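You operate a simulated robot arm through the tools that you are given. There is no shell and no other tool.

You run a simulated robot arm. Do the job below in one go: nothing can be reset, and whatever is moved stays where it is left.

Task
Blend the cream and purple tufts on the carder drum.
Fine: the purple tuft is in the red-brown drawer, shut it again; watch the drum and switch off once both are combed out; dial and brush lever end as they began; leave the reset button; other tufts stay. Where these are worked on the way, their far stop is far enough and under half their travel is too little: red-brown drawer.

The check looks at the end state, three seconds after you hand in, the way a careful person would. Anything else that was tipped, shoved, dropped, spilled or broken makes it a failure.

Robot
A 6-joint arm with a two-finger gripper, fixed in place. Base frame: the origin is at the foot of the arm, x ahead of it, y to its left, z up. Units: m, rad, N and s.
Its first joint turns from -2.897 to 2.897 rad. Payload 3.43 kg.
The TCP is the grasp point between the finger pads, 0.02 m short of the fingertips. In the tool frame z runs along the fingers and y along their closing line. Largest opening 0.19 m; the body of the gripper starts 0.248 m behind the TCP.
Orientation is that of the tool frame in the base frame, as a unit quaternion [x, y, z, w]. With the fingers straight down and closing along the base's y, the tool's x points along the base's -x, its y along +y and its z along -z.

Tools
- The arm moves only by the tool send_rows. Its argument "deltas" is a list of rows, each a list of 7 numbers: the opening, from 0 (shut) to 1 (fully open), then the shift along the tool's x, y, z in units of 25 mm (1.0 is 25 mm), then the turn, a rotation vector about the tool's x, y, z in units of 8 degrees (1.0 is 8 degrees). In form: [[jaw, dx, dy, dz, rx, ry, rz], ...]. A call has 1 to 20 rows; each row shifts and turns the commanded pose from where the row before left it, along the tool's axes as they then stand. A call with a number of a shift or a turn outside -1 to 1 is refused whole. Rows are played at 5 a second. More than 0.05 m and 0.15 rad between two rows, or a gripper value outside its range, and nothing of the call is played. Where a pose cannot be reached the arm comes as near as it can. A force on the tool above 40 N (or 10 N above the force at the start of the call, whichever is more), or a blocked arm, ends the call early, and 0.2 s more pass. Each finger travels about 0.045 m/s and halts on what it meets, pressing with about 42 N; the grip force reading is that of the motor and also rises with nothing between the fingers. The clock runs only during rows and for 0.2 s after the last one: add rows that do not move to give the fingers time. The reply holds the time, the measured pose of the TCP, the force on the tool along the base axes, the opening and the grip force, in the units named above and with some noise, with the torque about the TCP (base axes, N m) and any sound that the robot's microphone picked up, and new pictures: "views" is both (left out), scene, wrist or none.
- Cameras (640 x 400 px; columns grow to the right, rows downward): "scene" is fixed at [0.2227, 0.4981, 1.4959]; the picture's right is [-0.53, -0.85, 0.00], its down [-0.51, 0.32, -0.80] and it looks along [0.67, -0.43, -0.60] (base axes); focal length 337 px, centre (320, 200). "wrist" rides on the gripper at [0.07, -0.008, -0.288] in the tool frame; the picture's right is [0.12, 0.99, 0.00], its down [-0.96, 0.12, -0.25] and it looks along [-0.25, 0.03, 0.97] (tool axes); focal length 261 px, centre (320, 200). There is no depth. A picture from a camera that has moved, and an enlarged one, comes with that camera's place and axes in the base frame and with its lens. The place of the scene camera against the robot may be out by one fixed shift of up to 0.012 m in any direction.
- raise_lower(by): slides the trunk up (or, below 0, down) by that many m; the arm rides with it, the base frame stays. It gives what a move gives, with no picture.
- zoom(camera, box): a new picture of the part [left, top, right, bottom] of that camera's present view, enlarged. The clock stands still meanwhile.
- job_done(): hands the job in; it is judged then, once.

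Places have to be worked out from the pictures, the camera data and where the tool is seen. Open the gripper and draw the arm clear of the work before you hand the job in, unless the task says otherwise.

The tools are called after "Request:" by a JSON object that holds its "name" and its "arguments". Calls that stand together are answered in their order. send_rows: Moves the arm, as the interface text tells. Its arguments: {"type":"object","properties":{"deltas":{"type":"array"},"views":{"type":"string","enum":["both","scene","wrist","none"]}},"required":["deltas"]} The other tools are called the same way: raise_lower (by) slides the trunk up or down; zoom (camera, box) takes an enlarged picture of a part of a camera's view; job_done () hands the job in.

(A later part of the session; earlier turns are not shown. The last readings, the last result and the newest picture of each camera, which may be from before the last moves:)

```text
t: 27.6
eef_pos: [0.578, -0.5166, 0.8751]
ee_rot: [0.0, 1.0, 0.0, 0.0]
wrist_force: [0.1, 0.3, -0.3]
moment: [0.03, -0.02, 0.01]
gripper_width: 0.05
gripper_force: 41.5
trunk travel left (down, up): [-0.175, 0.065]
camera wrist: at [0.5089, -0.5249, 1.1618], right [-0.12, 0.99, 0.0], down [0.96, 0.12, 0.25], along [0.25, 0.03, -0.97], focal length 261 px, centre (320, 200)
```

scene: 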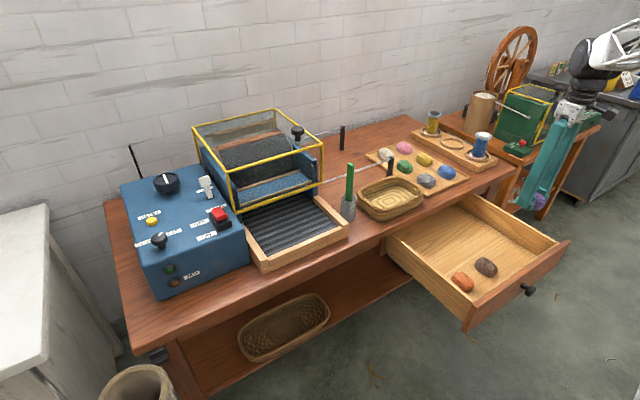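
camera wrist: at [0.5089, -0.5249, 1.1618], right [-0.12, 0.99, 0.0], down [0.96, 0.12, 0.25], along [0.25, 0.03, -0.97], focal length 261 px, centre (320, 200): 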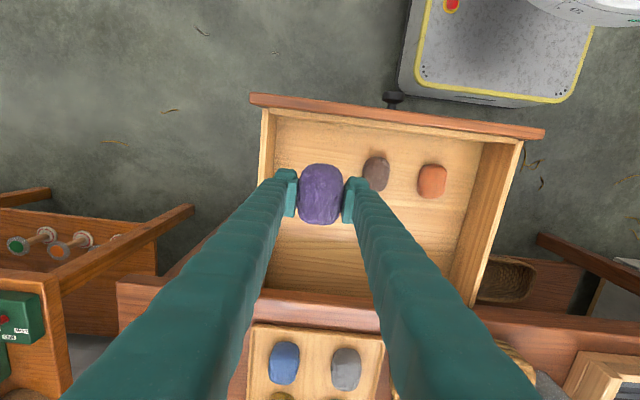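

The purple tuft is held and lifted clean. I carry it along the table front toward the feed tray, staying in front of the table at this height.

Request:
{"name": "send_rows", "arguments": {"deltas": [[0.1, -0.1, 1, -0.1, 0, 0, 0], [0.1, -0.1, 1, -0.1, 0, 0, 0], [0.1, -0.1, 1, -0.1, 0, 0, 0], [0.1, -0.1, 1, -0.1, 0, 0, 0], [0.1, -0.1, 1, -0.1, 0, 0, 0], [0.1, -0.1, 1, -0.1, 0, 0, 0], [0.1, -0.1, 1, -0.1, 0, 0, 0], [0.1, -0.1, 1, -0.1, 0, 0, 0], [0.1, -0.1, 1, -0.1, 0, 0, 0], [0.1, -0.1, 1, -0.1, 0, 0, 0], [0.1, -0.1, 1, 0, 0, 0, 0], [0.1, -0.1, 1, 0, 0, 0, 0], [0.1, -0.1, 1, 0, 0, 0, 0], [0.1, -0.1, 1, 0, 0, 0, 0], [0.1, -0.1, 1, 0, 0, 0, 0], [0.1, -0.1, 1, 0, 0, 0, 0], [0.1, -0.1, 1, 0, 0, 0, 0], [0.1, -0.1, 1, 0, 0, 0, 0], [0.1, -0.1, 1, 0, 0, 0, 0], [0.1, -0.1, 1, 0, 0, 0, 0]], "views": "none"}}

Request:
{"name": "send_rows", "arguments": {"deltas": [[0.1, -0.3, 1, 0, 0, 0, 0], [0.1, -0.3, 1, 0, 0, 0, 0], [0.1, -0.3, 1, 0, 0, 0, 0], [0.1, -0.3, 1, 0, 0, 0, 0], [0.1, -0.3, 1, 0, 0, 0, 0], [0.1, -0.3, 1, 0, 0, 0, 0], [0.1, -0.3, 1, 0, 0, 0, 0], [0.1, -0.3, 1, 0, 0, 0, 0], [0.1, -1, 0, 0, 0, 0, 0], [0.1, -1, 0, 0, 0, 0, 0], [0.1, -1, 0, 0, 0, 0, 0], [0.1, -1, 0, 0, 0, 0, 0]], "views": "both"}}

```text
t: 31.8
eef_pos: [0.6283, -0.0178, 0.9016]
ee_rot: [0.0, 1.0, 0.001, 0.0]
wrist_force: [0.3, -0.7, 1.0]
moment: [0.04, 0.0, -0.01]
gripper_width: 0.0501
gripper_force: 42.0
trunk travel left (down, up): [-0.175, 0.065]
```

```text
t: 34.4
eef_pos: [0.7893, 0.1821, 0.9003]
ee_rot: [0.0, 1.0, 0.0, 0.0]
wrist_force: [0.2, -0.4, 0.6]
moment: [-0.02, -0.07, 0.02]
gripper_width: 0.0501
gripper_force: 42.3
trunk travel left (down, up): [-0.175, 0.065]
camera wrist: at [0.7192, 0.1749, 1.1875], right [-0.12, 0.99, 0.0], down [0.96, 0.12, 0.25], along [0.25, 0.03, -0.97], focal length 261 px, centre (320, 200)
```

scene: 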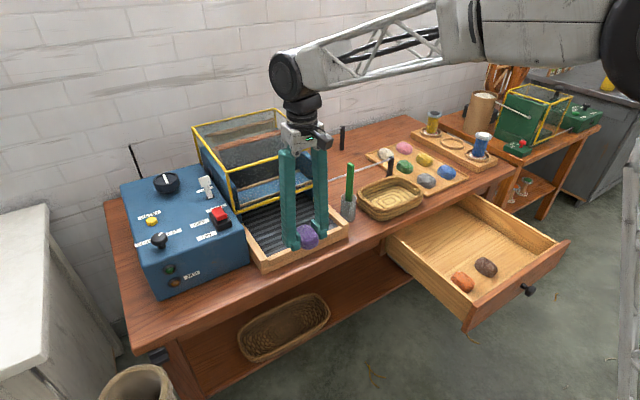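
wrist: 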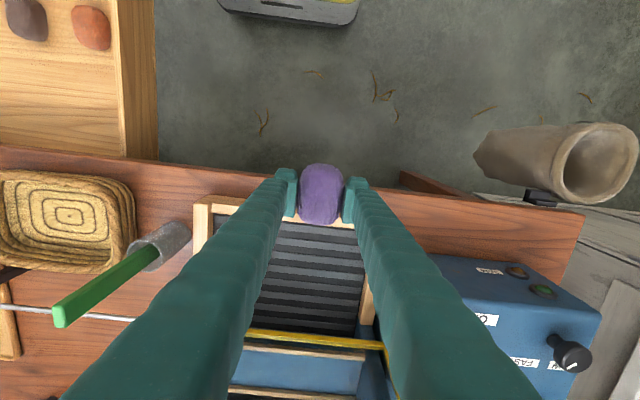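

The tuft is above the front of the feed tray. The belt spans about y 0.01–0.275 and x 0.88–1.04. I move forward to (0.945, 0.195) and then lower partway.

Request:
{"name": "send_rows", "arguments": {"deltas": [[0.1, -0.89, 0.07, 0, 0, 0, 0], [0.1, -0.89, 0.07, 0, 0, 0, 0], [0.1, -0.89, 0.07, 0, 0, 0, 0], [0.1, -0.89, 0.07, 0, 0, 0, 0], [0.1, -0.89, 0.07, 0, 0, 0, 0], [0.1, -0.89, 0.07, 0, 0, 0, 0], [0.1, -0.89, 0.07, 0, 0, 0, 0], [0.1, 0, 0, 0.8, 0, 0, 0], [0.1, 0, 0, 0.8, 0, 0, 0], [0.1, 0, 0, 0.8, 0, 0, 0], [0.1, 0, 0, 0.8, 0, 0, 0]], "views": "both"}}

Request:
{"name": "zoom", "arguments": {"camera": "scene", "box": [220, 100, 380, 280]}}

```text
t: 36.8
eef_pos: [0.9463, 0.1959, 0.8202]
ee_rot: [0.0, 1.0, 0.0, 0.001]
wrist_force: [0.0, 0.2, 5.1]
moment: [0.03, -0.16, 0.02]
gripper_width: 0.0502
gripper_force: 42.1
trunk travel left (down, up): [-0.175, 0.065]
camera wrist: at [0.8746, 0.1875, 1.1076], right [-0.12, 0.99, 0.0], down [0.96, 0.12, 0.25], along [0.25, 0.03, -0.97], focal length 261 px, centre (320, 200)
```

scene: 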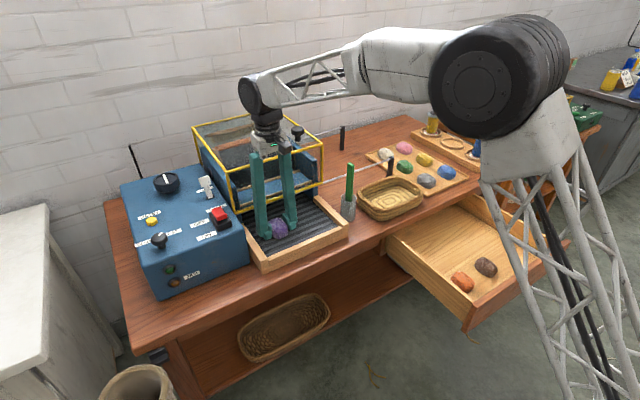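
wrist: 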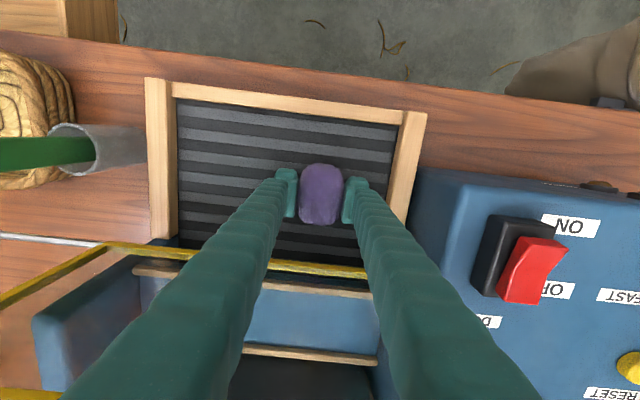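

```text
2.22 times, centred on (300, 190) of scene
camera zoom: at [0.2227, 0.4981, 1.4959], right [-0.53, -0.85, 0.0], down [-0.51, 0.32, -0.8], along [0.67, -0.43, -0.6], focal length 748 px, centre (364, 222)
```

zoom: 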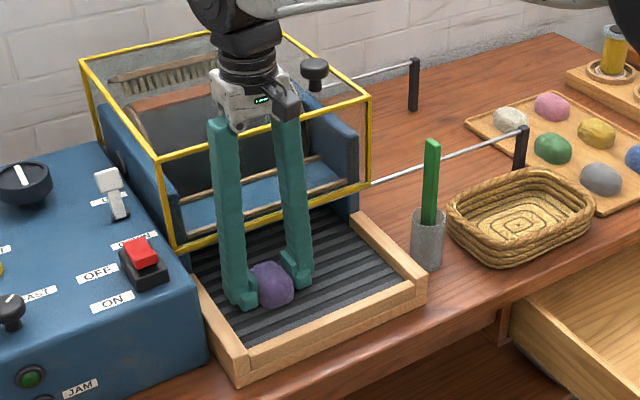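

The wrist view shows the tuft well inside the belt area, clear of guard and rims. I lower it in 9 mm steps toward the belt.

Request:
{"name": "send_rows", "arguments": {"deltas": [[0.1, 0, 0, 0.4, 0, 0, 0], [0.1, 0, 0, 0.4, 0, 0, 0], [0.1, 0, 0, 0.4, 0, 0, 0], [0.1, 0, 0, 0.3, 0, 0, 0]], "views": "scene"}}

Request:
{"name": "zoom", "arguments": {"camera": "scene", "box": [240, 190, 340, 270]}}

```text
t: 37.2
eef_pos: [0.9467, 0.1948, 0.8205]
ee_rot: [0.0, 1.0, 0.001, 0.005]
wrist_force: [0.6, -0.9, 20.7]
moment: [-0.03, 0.25, -0.01]
gripper_width: 0.0498
gripper_force: 42.0
trunk travel left (down, up): [-0.175, 0.065]
stopped in row 1: the force on the tool passed its limit at 50 N (the readings are from after the stop); the commanded pose is now the measured one
```

scene: 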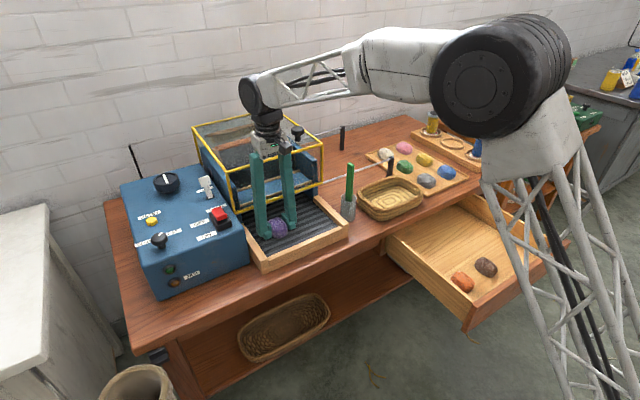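

```text
5.00 times, centred on (290, 230) of scene
camera zoom: at [0.2227, 0.4981, 1.4959], right [-0.53, -0.85, 0.0], down [-0.51, 0.32, -0.8], along [0.67, -0.43, -0.6], focal length 1684 px, centre (470, 50)
```

zoom: 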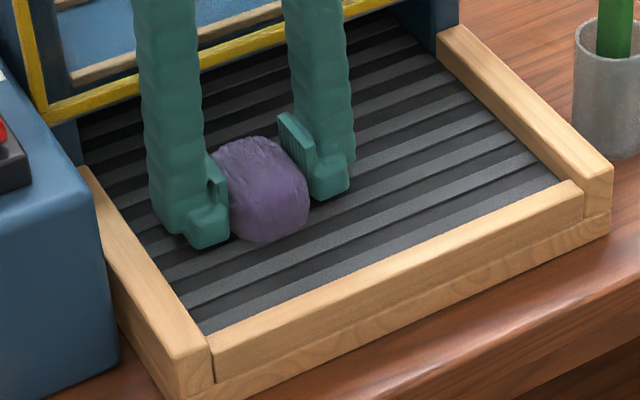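

Fingertips already touch the belt at TCP z 0.82, so the belt is at about z 0.80 and the tuft rests on it. I ease up 1 mm, release, and rise.

Request:
{"name": "send_rows", "arguments": {"deltas": [[0.1, 0, 0, -0.04, 0, 0, 0], [0.42, 0, 0, 0, 0, 0, 0], [0.42, 0, 0, 0, 0, 0, 0], [0.42, 0, 0, 0, 0, 0, 0], [0.42, 0, 0, 0, 0, 0, 0], [0.42, 0, 0, -0.5, 0, 0, 0], [0.42, 0, 0, -1, 0, 0, 0], [0.42, 0, 0, -1, 0, 0, 0], [0.42, 0, 0, -1, 0, 0, 0]], "views": "both"}}

Request:
{"name": "zoom", "arguments": {"camera": "wrist", "box": [440, 120, 640, 320]}}

```text
t: 39.2
eef_pos: [0.9463, 0.1962, 0.9063]
ee_rot: [0.0, 1.0, 0.0, 0.002]
wrist_force: [-0.6, 0.5, -0.9]
moment: [0.01, 0.04, 0.0]
gripper_width: 0.0797
gripper_force: 0.1
trunk travel left (down, up): [-0.175, 0.065]
camera wrist: at [0.8745, 0.1873, 1.1925], right [-0.12, 0.99, 0.0], down [0.96, 0.11, 0.25], along [0.25, 0.03, -0.97], focal length 261 px, centre (320, 200)
```

scene: 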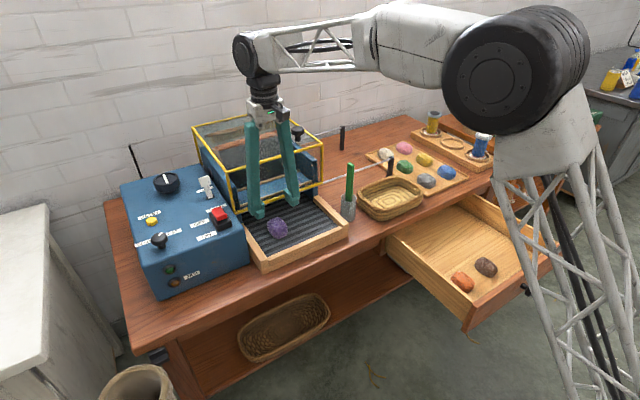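
wrist: 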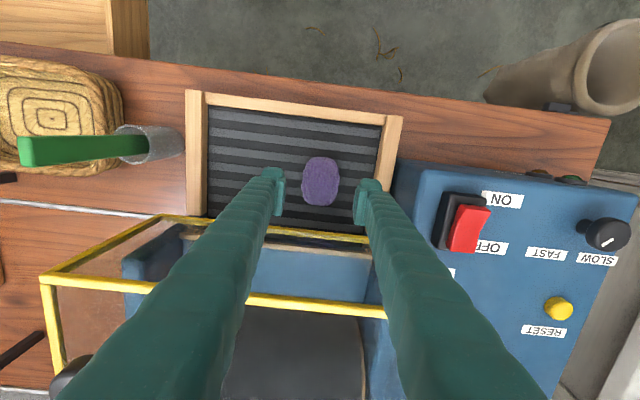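

```text
2.00 times, centred on (540, 220) of wrist
camera zoom: at [0.8745, 0.1873, 1.1925], right [-0.12, 0.99, 0.0], down [0.96, 0.11, 0.25], along [0.25, 0.03, -0.97], focal length 521 px, centre (-120, 160)
```

zoom: 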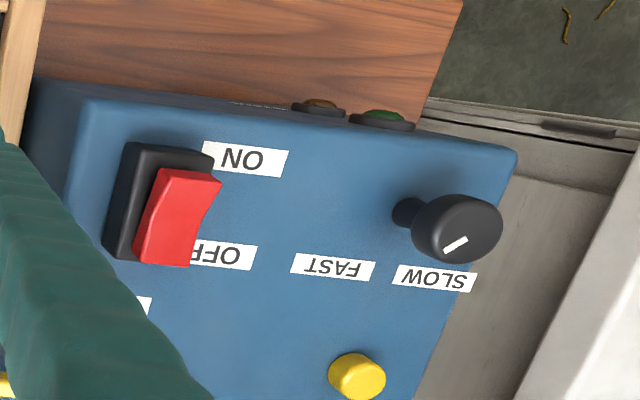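

The purple tuft rests well on the belt, the switch reads OFF, and the dial mark points to the FAST side. Next I return to the drawer knob's last place (0.423, −0.400, 0.653) to shut the drawer, first backing off clear of the tray and brush jar.

Request:
{"name": "send_rows", "arguments": {"deltas": [[0.45, 1, 0, 0, 0, 0, 0], [0.45, 1, 0, 0, 0, 0, 0], [0.45, 1, 0, 0, 0, 0, 0], [0.45, 1, 0, 0, 0, 0, 0], [0.45, 1, 0, 0, 0, 0, 0], [0.45, 1, 0, 0, 0, 0, 0], [0.45, 1, 0, 0, 0, 0, 0], [0.45, 1, 0, 0, 0, 0, 0], [0.45, 0.8, -1, 0, 0, 0, 0], [0.45, 0.8, -1, 0, 0, 0, 0], [0.45, 0.8, -1, 0, 0, 0, 0], [0.45, 0.8, -1, 0, 0, 0, 0], [0.45, 0.8, -1, 0, 0, 0, 0], [0.45, 0.8, -1, 0, 0, 0, 0], [0.45, 0.8, -1, 0, 0, 0, 0], [0.45, 0.8, -1, 0, 0, 0, 0], [0.45, 0.8, -1, 0, 0, 0, 0], [0.45, 0.8, -1, 0, 0, 0, 0], [0.45, 0.8, -1, 0, 0, 0, 0], [0.45, 0.8, -1, 0, 0, 0, 0]], "views": "none"}}

Request:
{"name": "send_rows", "arguments": {"deltas": [[0.45, 0.28, -0.99, 0.2, 0, 0, 0], [0.45, 0.28, -0.99, 0.2, 0, 0, 0], [0.45, 0.28, -0.99, 0.2, 0, 0, 0], [0.45, 0.28, -0.99, 0.2, 0, 0, 0], [0.45, 0.28, -0.99, 0.2, 0, 0, 0], [0.45, 0.28, -0.99, 0.2, 0, 0, 0], [0.45, 0.28, -0.99, 0.2, 0, 0, 0], [0.45, 0.28, -0.99, 0.2, 0, 0, 0], [0.45, 0.28, -0.99, 0.2, 0, 0, 0], [0.45, 0.28, -0.99, 0.2, 0, 0, 0], [0.45, 0.28, -0.99, 0.2, 0, 0, 0], [0.45, 0.28, -0.99, 0.2, 0, 0, 0]], "views": "both"}}

```text
t: 43.4
eef_pos: [0.5069, -0.1046, 0.9038]
ee_rot: [0.0, 1.0, 0.001, 0.002]
wrist_force: [0.0, 0.2, -0.4]
moment: [-0.05, 0.05, -0.01]
gripper_width: 0.0852
gripper_force: 0.1
trunk travel left (down, up): [-0.175, 0.065]
```

```text
t: 46.0
eef_pos: [0.4232, -0.4006, 0.8421]
ee_rot: [0.001, 1.0, -0.001, 0.003]
wrist_force: [0.1, 0.4, -0.6]
moment: [-0.07, -0.04, -0.05]
gripper_width: 0.0852
gripper_force: 0.0
trunk travel left (down, up): [-0.175, 0.065]
camera wrist: at [0.3507, -0.41, 1.129], right [-0.12, 0.99, 0.0], down [0.96, 0.12, 0.25], along [0.25, 0.03, -0.97], focal length 261 px, centre (320, 200)
```

scene: 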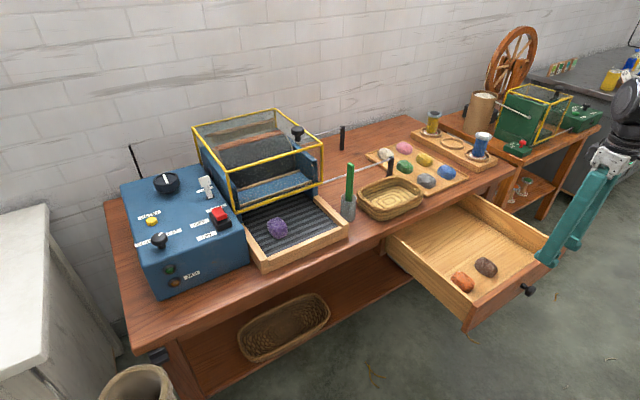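
wrist: 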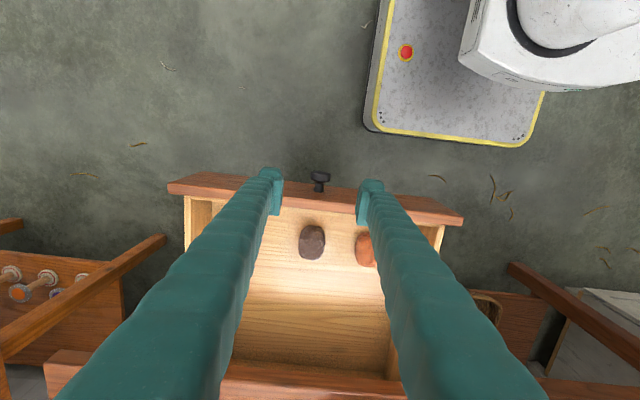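

I'm above the knob, with it centred between the fingers. I lower to knob height and close on it.

Request:
{"name": "send_rows", "arguments": {"deltas": [[0.45, 0, 0, 0.945, 0, 0, 0], [0.45, 0, 0, 0.945, 0, 0, 0], [0.45, 0, 0, 0.945, 0, 0, 0], [0.45, 0, 0, 0.945, 0, 0, 0], [0.45, 0, 0, 0.945, 0, 0, 0], [0.45, 0, 0, 0.945, 0, 0, 0], [0.45, 0, 0, 0.945, 0, 0, 0], [0.45, 0, 0, 0.945, 0, 0, 0], [0.45, 0, 0, 0, 0, 0, 0], [0.1, 0, 0, 0, 0, 0, 0], [0.1, 0, 0, 0, 0, 0, 0], [0.1, 0, 0, 0, 0, 0, 0], [0.1, 0, 0, 0, 0, 0, 0], [0.1, 0, 0, 0, 0, 0, 0]], "views": "wrist"}}

```text
t: 49.0
eef_pos: [0.4237, -0.4005, 0.6534]
ee_rot: [-0.001, 1.0, 0.001, 0.002]
wrist_force: [-1.0, 18.2, -0.1]
moment: [0.05, 0.01, 0.19]
gripper_width: 0.0339
gripper_force: 44.9
trunk travel left (down, up): [-0.175, 0.065]
camera wrist: at [0.3515, -0.409, 0.9401], right [-0.12, 0.99, 0.0], down [0.96, 0.12, 0.25], along [0.25, 0.03, -0.97], focal length 261 px, centre (320, 200)
```

wrist: 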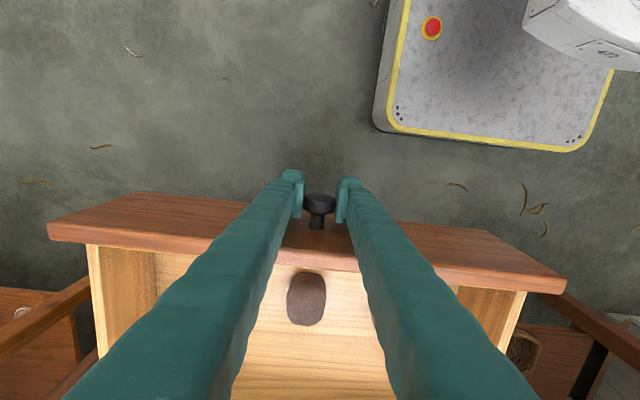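

Knob held again. I push the drawer back smoothly, with a small +y ease for the 18 N side force.

Request:
{"name": "send_rows", "arguments": {"deltas": [[0.1, -0.2, 0.02, 0, 0, 0, 0], [0.1, -0.5, 0, 0, 0, 0, 0], [0.1, -0.5, 0, 0, 0, 0, 0], [0.1, -0.5, 0, 0, 0, 0, 0], [0.1, -0.5, 0, 0, 0, 0, 0], [0.1, -0.5, 0, 0, 0, 0, 0], [0.1, -0.5, 0, 0, 0, 0, 0], [0.1, -0.5, 0, 0, 0, 0, 0], [0.1, -0.5, 0, 0, 0, 0, 0], [0.1, -0.5, 0, 0, 0, 0, 0]], "views": "none"}}

```text
t: 51.2
eef_pos: [0.5422, -0.3998, 0.6537]
ee_rot: [0.0, 1.0, 0.001, 0.003]
wrist_force: [0.0, 20.1, -16.2]
moment: [-0.04, 0.0, 0.31]
gripper_width: 0.0336
gripper_force: 45.0
trunk travel left (down, up): [-0.175, 0.065]
```

The drawer follows with moderate side loads. I ease a little in y and z and keep pushing.

Request:
{"name": "send_rows", "arguments": {"deltas": [[0.1, -0.3, 0.03, 0.02, 0, 0, 0], [0.1, -0.5, 0, 0, 0, 0, 0], [0.1, -0.5, 0, 0, 0, 0, 0], [0.1, -0.5, 0, 0, 0, 0, 0], [0.1, -0.5, 0, 0, 0, 0, 0], [0.1, -0.5, 0, 0, 0, 0, 0], [0.1, -0.5, 0, 0, 0, 0, 0], [0.1, -0.5, 0, 0, 0, 0, 0]], "views": "none"}}

```text
t: 53.0
eef_pos: [0.6365, -0.3991, 0.6526]
ee_rot: [0.0, 1.0, 0.001, 0.002]
wrist_force: [1.2, 0.8, -19.2]
moment: [0.06, 0.12, -0.01]
gripper_width: 0.0341
gripper_force: 45.0
trunk travel left (down, up): [-0.175, 0.065]
```

x is 0.6365; about 0.14 m remains to the closed position (0.7775). I continue.

Request:
{"name": "send_rows", "arguments": {"deltas": [[0.1, -0.4, 0, 0.03, 0, 0, 0], [0.1, -0.5, 0, 0, 0, 0, 0], [0.1, -0.5, 0, 0, 0, 0, 0], [0.1, -0.5, 0, 0, 0, 0, 0], [0.1, -0.5, 0, 0, 0, 0, 0], [0.1, -0.5, 0, 0, 0, 0, 0], [0.1, -0.5, 0, 0, 0, 0, 0], [0.1, -0.5, 0, 0, 0, 0, 0], [0.1, -0.5, 0, 0, 0, 0, 0]], "views": "both"}}

```text
t: 55.0
eef_pos: [0.7462, -0.3999, 0.6529]
ee_rot: [0.0, 1.0, 0.001, 0.003]
wrist_force: [-0.6, -4.5, -3.9]
moment: [0.01, -0.01, 0.0]
gripper_width: 0.034
gripper_force: 45.4
trunk travel left (down, up): [-0.175, 0.065]
camera wrist: at [0.6742, -0.4084, 0.9403], right [-0.12, 0.99, 0.0], down [0.96, 0.11, 0.25], along [0.25, 0.03, -0.97], focal length 261 px, centre (320, 200)
```

scene: 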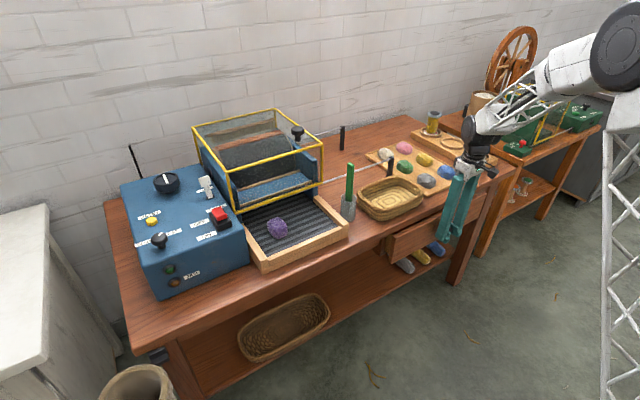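
wrist: 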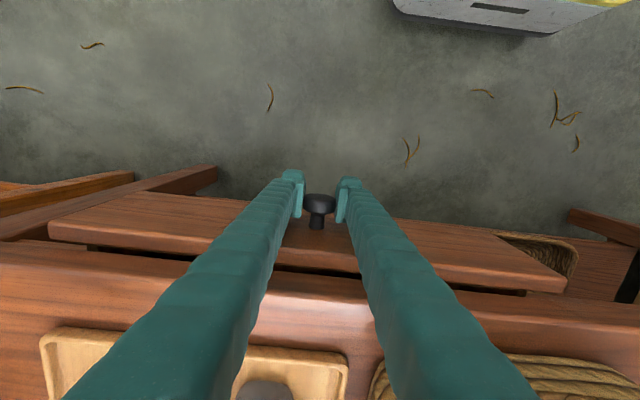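

About 31 mm remain. I push the last bit in small steps until the stop is felt.

Request:
{"name": "send_rows", "arguments": {"deltas": [[0.1, -0.4, 0, 0, 0, 0, 0], [0.1, -0.4, 0, 0, 0, 0, 0], [0.1, -0.3, 0, 0, 0, 0, 0], [0.1, -0.15, 0, 0, 0, 0, 0], [0.1, -0.06, 0, 0, 0, 0, 0], [0.1, -0.06, 0, 0, 0, 0, 0], [0.1, 0, 0, 0, 0, 0, 0]], "views": "both"}}

```text
t: 56.6
eef_pos: [0.7793, -0.3998, 0.6543]
ee_rot: [0.0, 1.0, 0.002, 0.003]
wrist_force: [-1.5, -7.7, -10.4]
moment: [0.03, 0.1, -0.11]
gripper_width: 0.0339
gripper_force: 45.3
trunk travel left (down, up): [-0.175, 0.065]
camera wrist: at [0.7082, -0.4086, 0.9404], right [-0.12, 0.99, 0.0], down [0.96, 0.11, 0.25], along [0.25, 0.03, -0.97], focal length 261 px, centre (320, 200)
```

scene: 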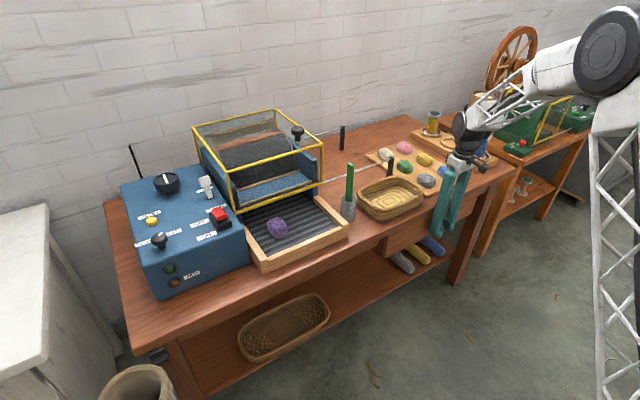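
wrist: 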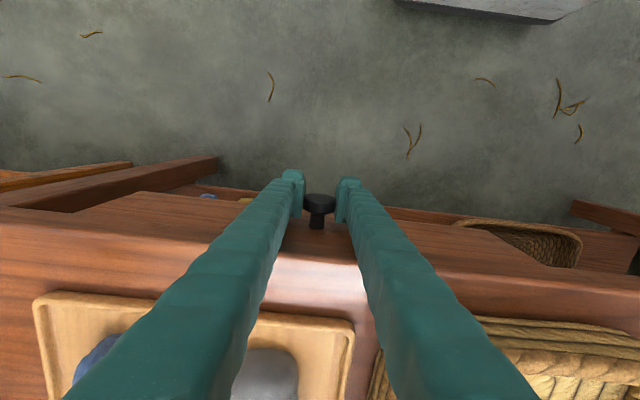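

x 0.7793 is already at/just past the starting knob position, but no firm stop force shows. I push a few mm more to confirm the end stop.

Request:
{"name": "send_rows", "arguments": {"deltas": [[0.1, -0.08, 0, 0, 0, 0, 0], [0.1, -0.08, 0, 0, 0, 0, 0], [0.1, 0, 0, 0, 0, 0, 0]], "views": "none"}}

```text
t: 57.4
eef_pos: [0.7802, -0.3999, 0.6537]
ee_rot: [-0.001, 1.0, 0.001, -0.002]
wrist_force: [-20.0, -14.0, 7.3]
moment: [-0.11, 0.27, -0.09]
gripper_width: 0.034
gripper_force: 45.2
trunk travel left (down, up): [-0.175, 0.065]
stopped in row 3: the force on the tool passed its limit at 42 N (the readings are from after the stop); the commanded pose is now the measured one
```

The end stop is firm (over 40 N), so the drawer is shut. I open the fingers, back off and rise.

Request:
{"name": "send_rows", "arguments": {"deltas": [[0.45, 0, 0, 0, 0, 0, 0], [0.45, 0, 0, 0, 0, 0, 0], [0.45, 0, 0, 0, 0, 0, 0], [0.45, 0, 0, 0, 0, 0, 0], [0.45, 1, 0, 0, 0, 0, 0], [0.45, 1, 0, 0, 0, 0, 0], [0.45, 1, 0, 0, 0, 0, 0], [0.45, 1, 0, 0, 0, 0, 0], [0.45, 0, 0, -1, 0, 0, 0], [0.45, 0, 0, -1, 0, 0, 0], [0.45, 0, 0, -1, 0, 0, 0], [0.45, 0, 0, -1, 0, 0, 0], [0.45, 0, 0, -1, 0, 0, 0], [0.45, 0, 0, -1, 0, 0, 0], [0.45, 0, 0, -1, 0, 0, 0], [0.45, 0, 0, -1, 0, 0, 0], [0.45, 0, 0, -1, 0, 0, 0], [0.45, 0, 0, -1, 0, 0, 0], [0.45, 0, 0, -1, 0, 0, 0], [0.45, 0, 0, -1, 0, 0, 0]], "views": "both"}}

Request:
{"name": "zoom", "arguments": {"camera": "scene", "box": [340, 120, 500, 280]}}

```text
t: 61.6
eef_pos: [0.6811, -0.399, 0.953]
ee_rot: [-0.001, 1.0, 0.002, 0.0]
wrist_force: [0.0, 0.0, 0.7]
moment: [0.03, 0.03, 0.04]
gripper_width: 0.0854
gripper_force: 0.2
trunk travel left (down, up): [-0.175, 0.065]
camera wrist: at [0.6108, -0.4086, 1.2404], right [-0.12, 0.99, 0.0], down [0.96, 0.12, 0.25], along [0.25, 0.03, -0.97], focal length 261 px, centre (320, 200)
```

scene: 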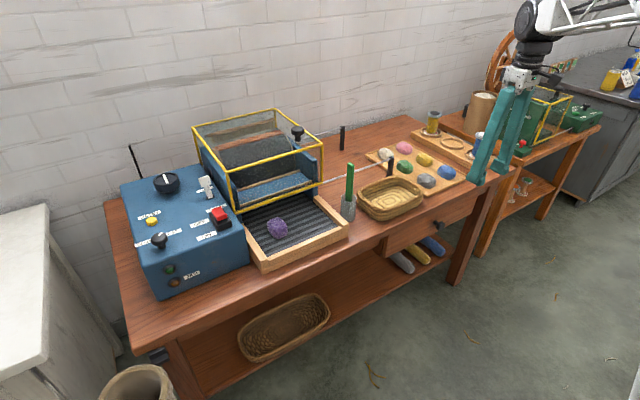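
wrist: 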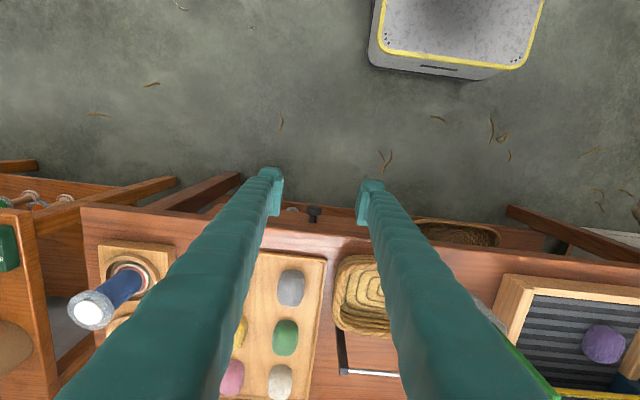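

```text
2.50 times, centred on (420, 200) of scene
camera zoom: at [0.2227, 0.4981, 1.4959], right [-0.53, -0.85, 0.0], down [-0.51, 0.32, -0.8], along [0.67, -0.43, -0.6], focal length 842 px, centre (70, 200)
```

zoom: 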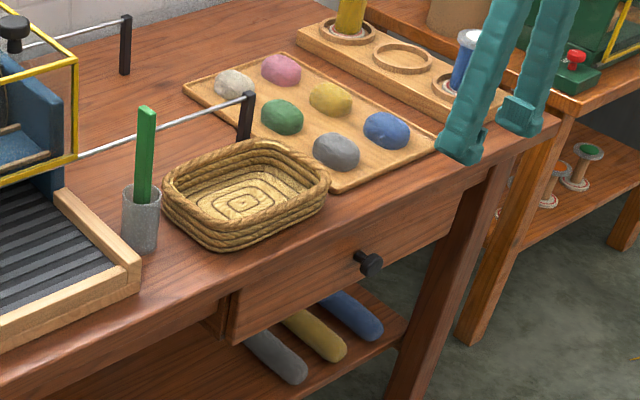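

The drawer is shut exactly as it was and the other tufts are in place. The cream tuft comes out near (1.138, −0.433, 0.79), beyond straight-down reach, so I tilt the fingers forward by 45° here in free space.

Request:
{"name": "send_rows", "arguments": {"deltas": [[0.47, 0, 0, 0, 0, -0.7, 0], [0.47, 0, 0, 0, 0, -0.7, 0], [0.47, 0, 0, 0, 0, -0.7, 0], [0.47, 0, 0, 0, 0, -0.7, 0], [0.47, 0, 0, 0, 0, -0.7, 0], [0.47, 0, 0, 0, 0, -0.7, 0], [0.47, 0, 0, 0, 0, -0.7, 0], [0.47, 0, 0, 0, 0, -0.7, 0]], "views": "both"}}

```text
t: 63.4
eef_pos: [0.6818, -0.3997, 0.9539]
ee_rot: [0.0, 0.924, 0.001, 0.382]
wrist_force: [-0.2, 0.7, 0.6]
moment: [-0.02, 0.07, -0.05]
gripper_width: 0.089
gripper_force: 0.0
trunk travel left (down, up): [-0.175, 0.065]
camera wrist: at [0.4286, -0.4084, 1.1066], right [-0.09, 0.99, -0.08], down [0.51, 0.11, 0.85], along [0.86, 0.03, -0.51], focal length 261 px, centre (320, 200)
```

scene: 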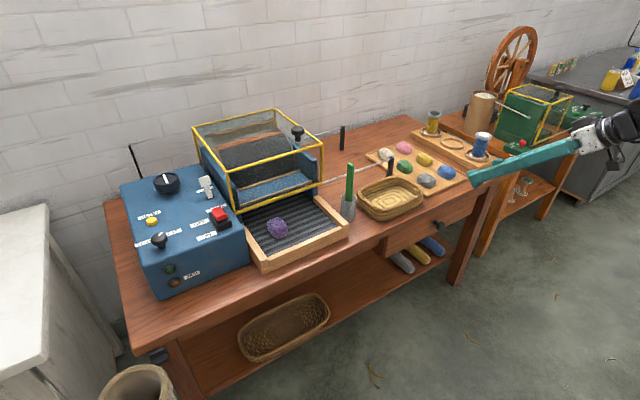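
wrist: 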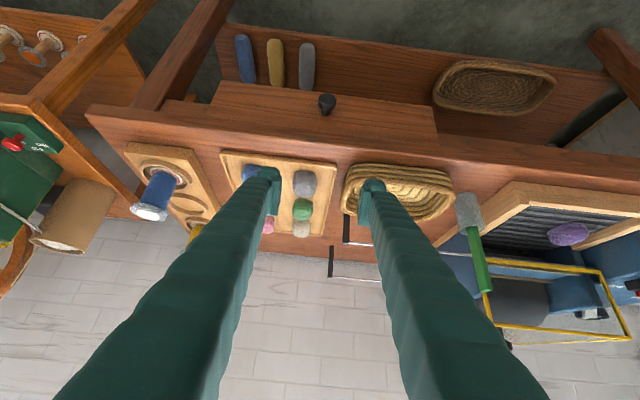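

The tilt worked and two wrist views agree on the cream tuft at about (1.143, −0.433, 0.788). I advance over the table toward a point above it at z 0.92, checking reach partway.

Request:
{"name": "send_rows", "arguments": {"deltas": [[0.47, -0.726, -0.0825, 0.84, 0, 0, 0], [0.47, -0.726, -0.0825, 0.84, 0, 0, 0], [0.47, -0.726, -0.0825, 0.84, 0, 0, 0], [0.47, -0.726, -0.0825, 0.84, 0, 0, 0], [0.47, -0.726, -0.0825, 0.84, 0, 0, 0], [0.47, -0.726, -0.0825, 0.84, 0, 0, 0], [0.47, -0.726, -0.0825, 0.84, 0, 0, 0], [0.47, -0.726, -0.0825, 0.84, 0, 0, 0], [0.47, -0.726, -0.0825, 0.84, 0, 0, 0], [0.47, -0.726, -0.0825, 0.84, 0, 0, 0], [0.47, -0.726, -0.0825, 0.84, 0, 0, 0], [0.47, -0.726, -0.0825, 0.84, 0, 0, 0]], "views": "both"}}

```text
t: 66.0
eef_pos: [1.0145, -0.4238, 0.9271]
ee_rot: [0.0, 0.924, 0.001, 0.382]
wrist_force: [0.3, 0.0, 1.3]
moment: [-0.02, 0.05, -0.01]
gripper_width: 0.0892
gripper_force: 0.0
trunk travel left (down, up): [-0.175, 0.065]
camera wrist: at [0.7603, -0.4324, 1.0809], right [-0.09, 0.99, -0.08], down [0.51, 0.11, 0.85], along [0.86, 0.03, -0.51], focal length 261 px, centre (320, 200)
```

scene: 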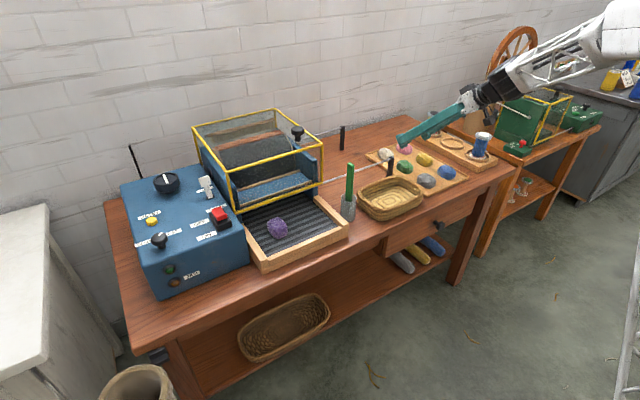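
wrist: 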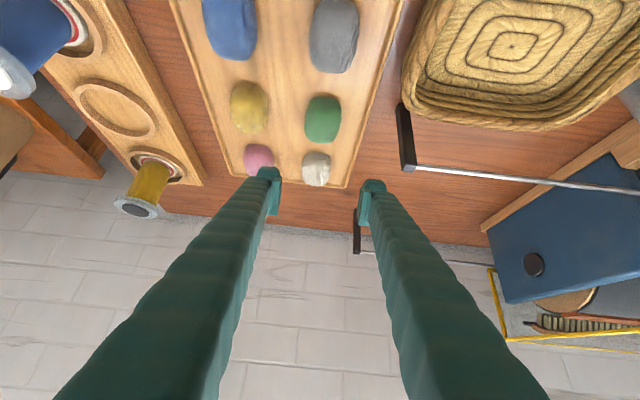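

Reach is fine so far. The cream tuft is dead ahead at (1.142, −0.432); the front rail post at (1.015, −0.315) is well to the side. I move to 0.08 m above the tuft.

Request:
{"name": "send_rows", "arguments": {"deltas": [[0.47, -0.34, -0.05, 0.873, 0, 0, 0], [0.47, -0.34, -0.05, 0.873, 0, 0, 0], [0.47, -0.34, -0.05, 0.873, 0, 0, 0], [0.47, -0.34, -0.05, 0.873, 0, 0, 0], [0.47, -0.34, -0.05, 0.873, 0, 0, 0], [0.47, -0.34, -0.05, 0.873, 0, 0, 0]], "views": "both"}}

Request:
{"name": "zoom", "arguments": {"camera": "scene", "box": [350, 100, 480, 210]}}

Request:
{"name": "zoom", "arguments": {"camera": "wrist", "box": [220, 90, 440, 230]}}

```text
t: 67.4
eef_pos: [1.1412, -0.4319, 0.8706]
ee_rot: [0.0, 0.924, 0.001, 0.382]
wrist_force: [-0.1, 0.7, 0.6]
moment: [-0.02, 0.05, 0.04]
gripper_width: 0.0896
gripper_force: 0.0
trunk travel left (down, up): [-0.175, 0.065]
camera wrist: at [0.8893, -0.4398, 1.0247], right [-0.09, 0.99, -0.08], down [0.51, 0.11, 0.85], along [0.86, 0.03, -0.51], focal length 261 px, centre (320, 200)
```

scene: 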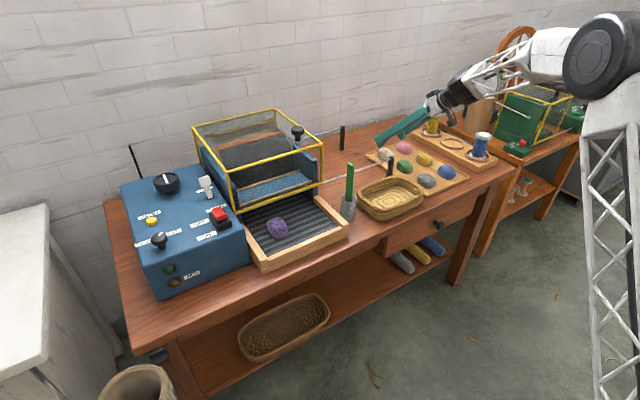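
wrist: 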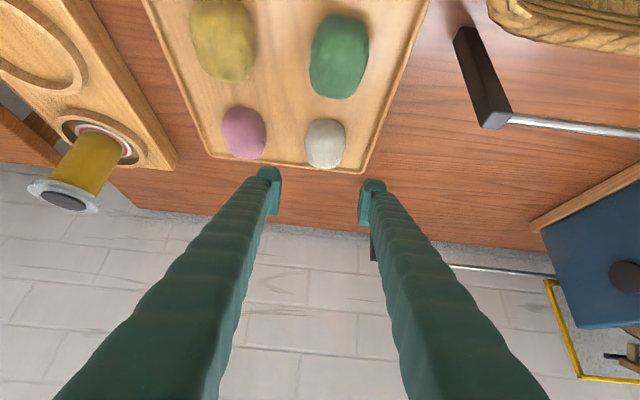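

```text
3.64 times, centred on (415, 155) of scene
camera zoom: at [0.2227, 0.4981, 1.4959], right [-0.53, -0.85, 0.0], down [-0.51, 0.32, -0.8], along [0.67, -0.43, -0.6], focal length 1225 px, centre (-26, 364)
```

zoom: 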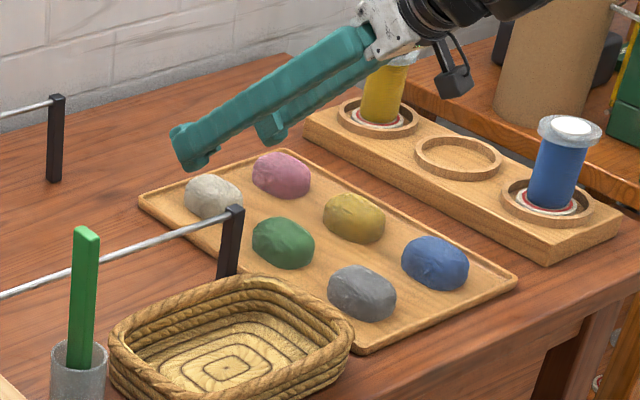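

```text
2.86 times, centred on (330, 160) of wrist
camera zoom: at [0.8893, -0.4398, 1.0247], right [-0.09, 0.99, -0.08], down [0.51, 0.11, 0.85], along [0.86, 0.03, -0.51], focal length 745 px, centre (291, 314)
```

zoom: 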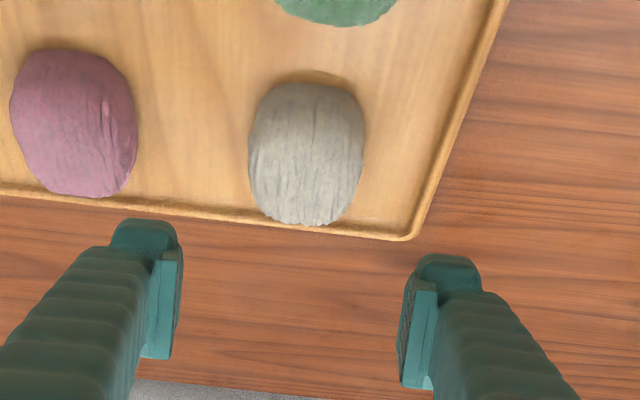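

The tuft is centred between the fingers, with about 14 mm to the pink neighbour. I narrow the opening a little and go straight down in base z to about 0.815.

Request:
{"name": "send_rows", "arguments": {"deltas": [[0.42, 0, 0, 0, 0, 0, 0], [0.42, 0.517, 0.02, 0.52, 0, 0, 0], [0.42, 0.517, 0, 0.52, 0, 0, 0], [0.42, 0.517, 0, 0.52, 0, 0, 0], [0.42, 0, 0, 0, 0, 0, 0]], "views": "both"}}

Request:
{"name": "zoom", "arguments": {"camera": "scene", "box": [350, 110, 460, 200]}}

Request:
{"name": "zoom", "arguments": {"camera": "wrist", "box": [220, 90, 440, 230]}}

```text
t: 68.6
eef_pos: [1.1421, -0.4312, 0.8158]
ee_rot: [0.0, 0.925, 0.001, 0.381]
wrist_force: [0.3, -0.3, -0.8]
moment: [-0.02, -0.01, 0.0]
gripper_width: 0.0799
gripper_force: 0.1
trunk travel left (down, up): [-0.175, 0.065]
camera wrist: at [0.8895, -0.4394, 0.9697], right [-0.09, 0.99, -0.08], down [0.51, 0.11, 0.85], along [0.86, 0.03, -0.51], focal length 261 px, centre (320, 200)
```

scene: 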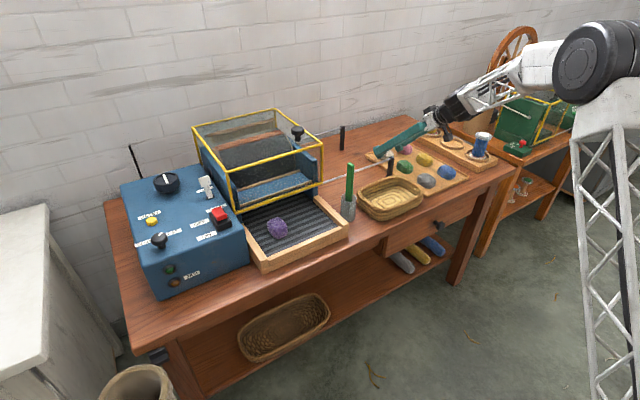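
wrist: 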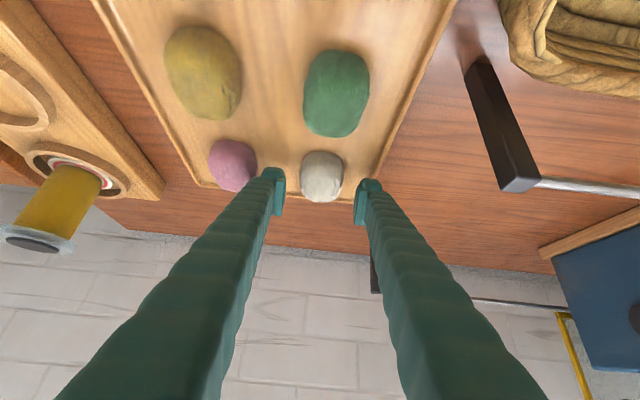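

```text
4.44 times, centred on (405, 155) of scene
camera zoom: at [0.2227, 0.4981, 1.4959], right [-0.53, -0.85, 0.0], down [-0.51, 0.32, -0.8], along [0.67, -0.43, -0.6], focal length 1497 px, centre (-58, 400)
```

zoom: 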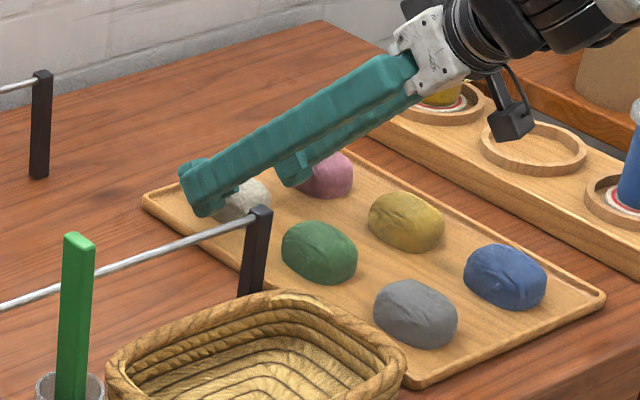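

```text
2.86 times, centred on (330, 160) of wrist
camera zoom: at [0.8895, -0.4394, 0.9697], right [-0.09, 0.99, -0.08], down [0.51, 0.11, 0.85], along [0.86, 0.03, -0.51], focal length 745 px, centre (291, 314)
```

zoom: 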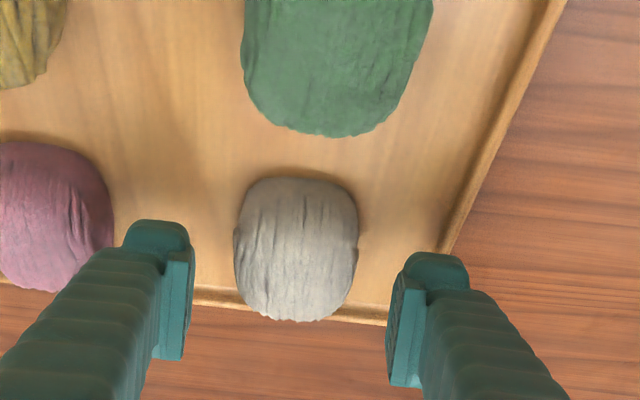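

Aligned: the tuft spans the middle of the gap. I narrow to 0.07 m for more room to the pink one, go down 16 mm more, and check force.

Request:
{"name": "send_rows", "arguments": {"deltas": [[0.37, 0, 0, 0, 0, 0, 0], [0.37, 0.225, 0, 0.227, 0, 0, 0], [0.37, 0.225, 0, 0.227, 0, 0, 0], [0.37, 0, 0, 0, 0, 0, 0]], "views": "wrist"}}

Request:
{"name": "zoom", "arguments": {"camera": "wrist", "box": [220, 90, 440, 230]}}

```text
t: 69.6
eef_pos: [1.141, -0.4313, 0.7999]
ee_rot: [0.0, 0.924, 0.002, 0.381]
wrist_force: [-0.3, 0.0, 0.0]
moment: [0.03, 0.02, 0.0]
gripper_width: 0.0707
gripper_force: 0.0
trunk travel left (down, up): [-0.175, 0.065]
camera wrist: at [0.8893, -0.4393, 0.9536], right [-0.09, 0.99, -0.08], down [0.51, 0.11, 0.85], along [0.86, 0.03, -0.51], focal length 261 px, centre (320, 200)
```

wrist: 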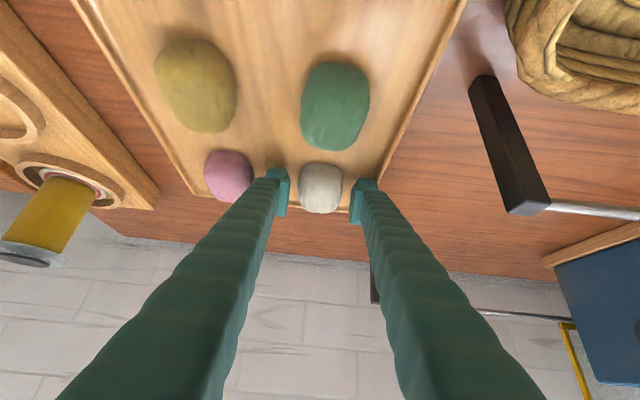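

```text
2.86 times, centred on (330, 160) of wrist
camera zoom: at [0.8893, -0.4393, 0.9536], right [-0.09, 0.99, -0.08], down [0.51, 0.11, 0.85], along [0.86, 0.03, -0.51], focal length 745 px, centre (291, 314)
```

zoom: 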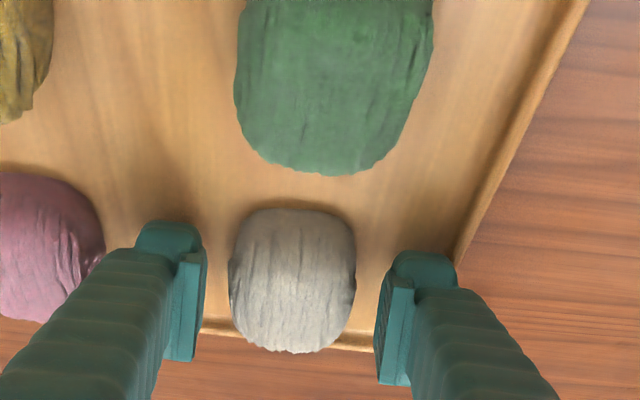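

No contact yet; the tuft's centre sits about 14 mm below and 8 mm nearer than the TCP. I shift 4 mm back and 5 mm down, then close.

Request:
{"name": "send_rows", "arguments": {"deltas": [[0.37, 0.255, 0, 0.03, 0, 0, 0], [0.37, 0, 0, 0, 0, 0, 0], [0.1, 0, 0, 0, 0, 0, 0], [0.1, 0, 0, 0, 0, 0, 0], [0.1, 0, 0, 0, 0, 0, 0], [0.1, 0, 0, 0, 0, 0, 0]], "views": "both"}}

Request:
{"name": "zoom", "arguments": {"camera": "wrist", "box": [220, 90, 440, 230]}}

```text
t: 71.0
eef_pos: [1.1381, -0.4317, 0.7944]
ee_rot: [-0.001, 0.925, 0.003, 0.381]
wrist_force: [0.2, 0.5, -0.2]
moment: [-0.03, -0.01, 0.02]
gripper_width: 0.0497
gripper_force: 42.5
trunk travel left (down, up): [-0.175, 0.065]
camera wrist: at [0.8855, -0.4392, 0.9489], right [-0.09, 0.99, -0.08], down [0.51, 0.11, 0.85], along [0.86, 0.03, -0.51], focal length 261 px, centre (320, 200)
```

scene: 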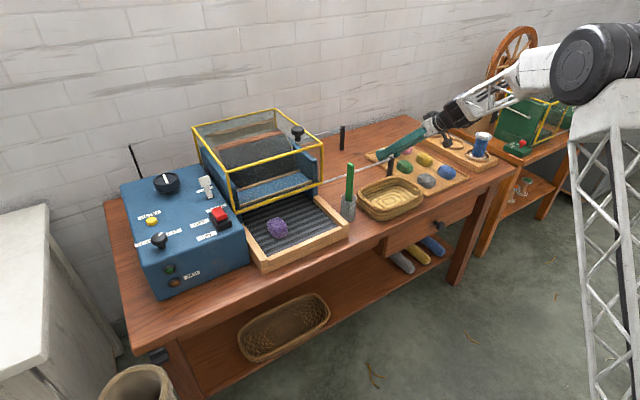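
wrist: 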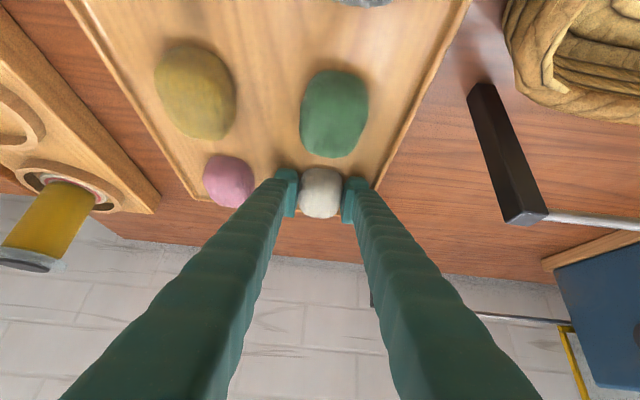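

```text
2.86 times, centred on (330, 160) of wrist
camera zoom: at [0.8855, -0.4392, 0.9489], right [-0.09, 0.99, -0.08], down [0.51, 0.11, 0.85], along [0.86, 0.03, -0.51], focal length 745 px, centre (291, 314)
```

zoom: 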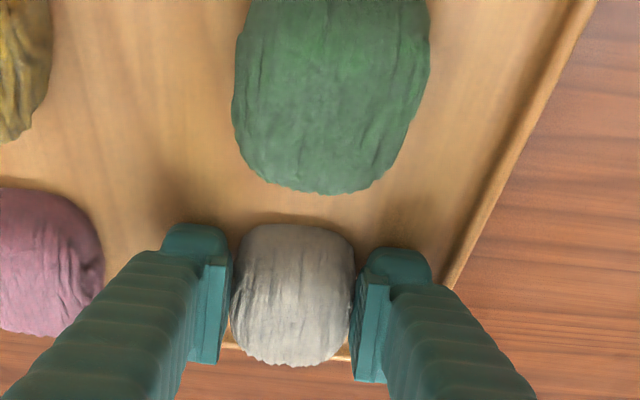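

The cream tuft is gripped (0.050 m, 42 N) with no contact on neighbours. I lift straight up about 0.105 m, then draw back toward the robot.

Request:
{"name": "send_rows", "arguments": {"deltas": [[0.1, -0.2, 0, -0.2, 0, 0, 0], [0.1, -0.4, 0, -0.4, 0, 0, 0], [0.1, -0.5, 0, -0.5, 0, 0, 0], [0.1, -0.5, 0, -0.5, 0, 0, 0], [0.1, -0.5, 0, -0.5, 0, 0, 0], [0.1, -0.5, 0, -0.5, 0, 0, 0], [0.1, -0.4, 0, -0.4, 0, 0, 0]], "views": "both"}}

```text
t: 72.6
eef_pos: [1.1386, -0.4301, 0.8999]
ee_rot: [0.001, 0.924, 0.001, 0.382]
wrist_force: [0.9, 0.1, -0.2]
moment: [0.02, 0.03, 0.03]
gripper_width: 0.0502
gripper_force: 41.8
trunk travel left (down, up): [-0.175, 0.065]
camera wrist: at [0.8857, -0.4398, 1.0541], right [-0.09, 0.99, -0.08], down [0.51, 0.11, 0.85], along [0.86, 0.03, -0.51], focal length 261 px, centre (320, 200)
```

scene: 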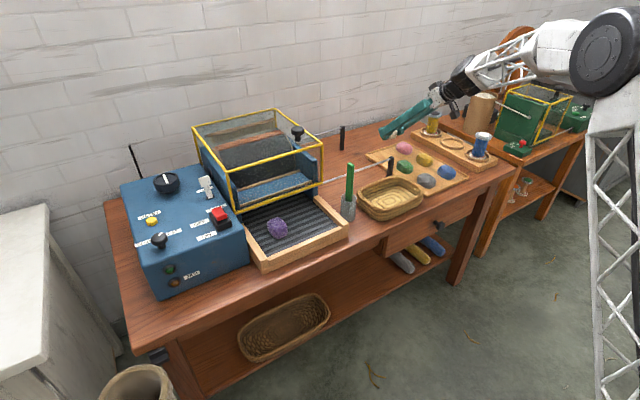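
wrist: 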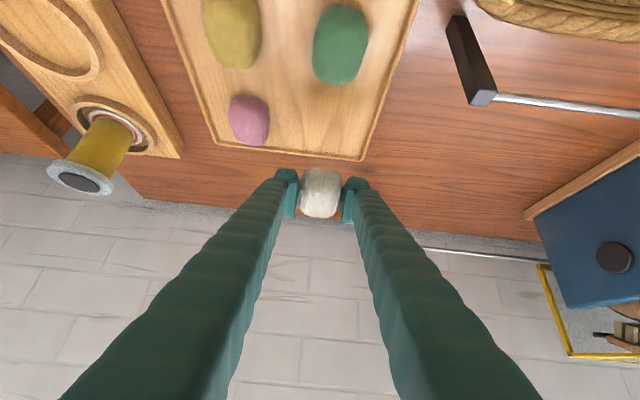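

The cream tuft is up and the pink, green and yellow are undisturbed. I draw back to in front of the table.

Request:
{"name": "send_rows", "arguments": {"deltas": [[0.1, 0.79, 0, -0.98, 0, 0, 0], [0.1, 0.79, 0, -0.98, 0, 0, 0], [0.1, 0.79, 0, -0.98, 0, 0, 0], [0.1, 0.79, 0, -0.98, 0, 0, 0], [0.1, 0.79, 0, -0.98, 0, 0, 0], [0.1, 0.79, 0, -0.98, 0, 0, 0], [0.1, 0.79, 0, -0.98, 0, 0, 0], [0.1, 0.79, 0, -0.98, 0, 0, 0], [0.1, 0.79, 0, -0.98, 0, 0, 0], [0.1, 0.79, 0, -0.98, 0, 0, 0], [0.1, 0.79, 0, -0.98, 0, 0, 0], [0.1, 0.79, 0, -0.98, 0, 0, 0], [0.1, 0.79, 0, -0.98, 0, 0, 0], [0.1, 0.79, 0, -0.98, 0, 0, 0]], "views": "both"}}

```text
t: 75.6
eef_pos: [0.7005, -0.4308, 0.9461]
ee_rot: [0.0, 0.925, 0.003, 0.381]
wrist_force: [0.7, -0.1, 0.5]
moment: [0.02, 0.02, 0.01]
gripper_width: 0.0497
gripper_force: 42.0
trunk travel left (down, up): [-0.175, 0.065]
camera wrist: at [0.4473, -0.4414, 1.1011], right [-0.09, 0.99, -0.08], down [0.51, 0.11, 0.85], along [0.86, 0.03, -0.51], focal length 261 px, centre (320, 200)
```

scene: 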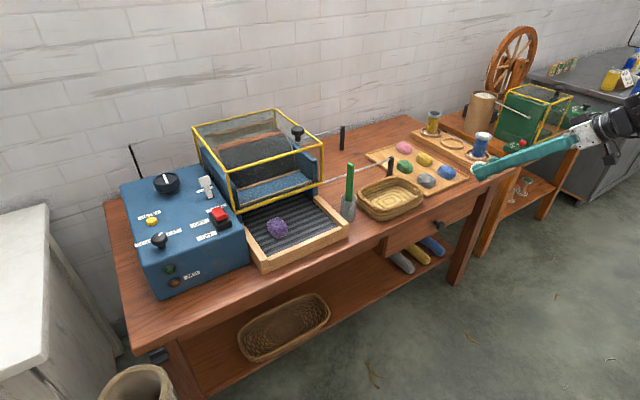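
wrist: 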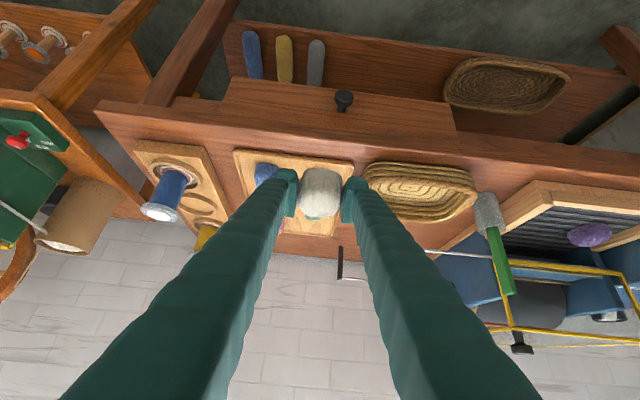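

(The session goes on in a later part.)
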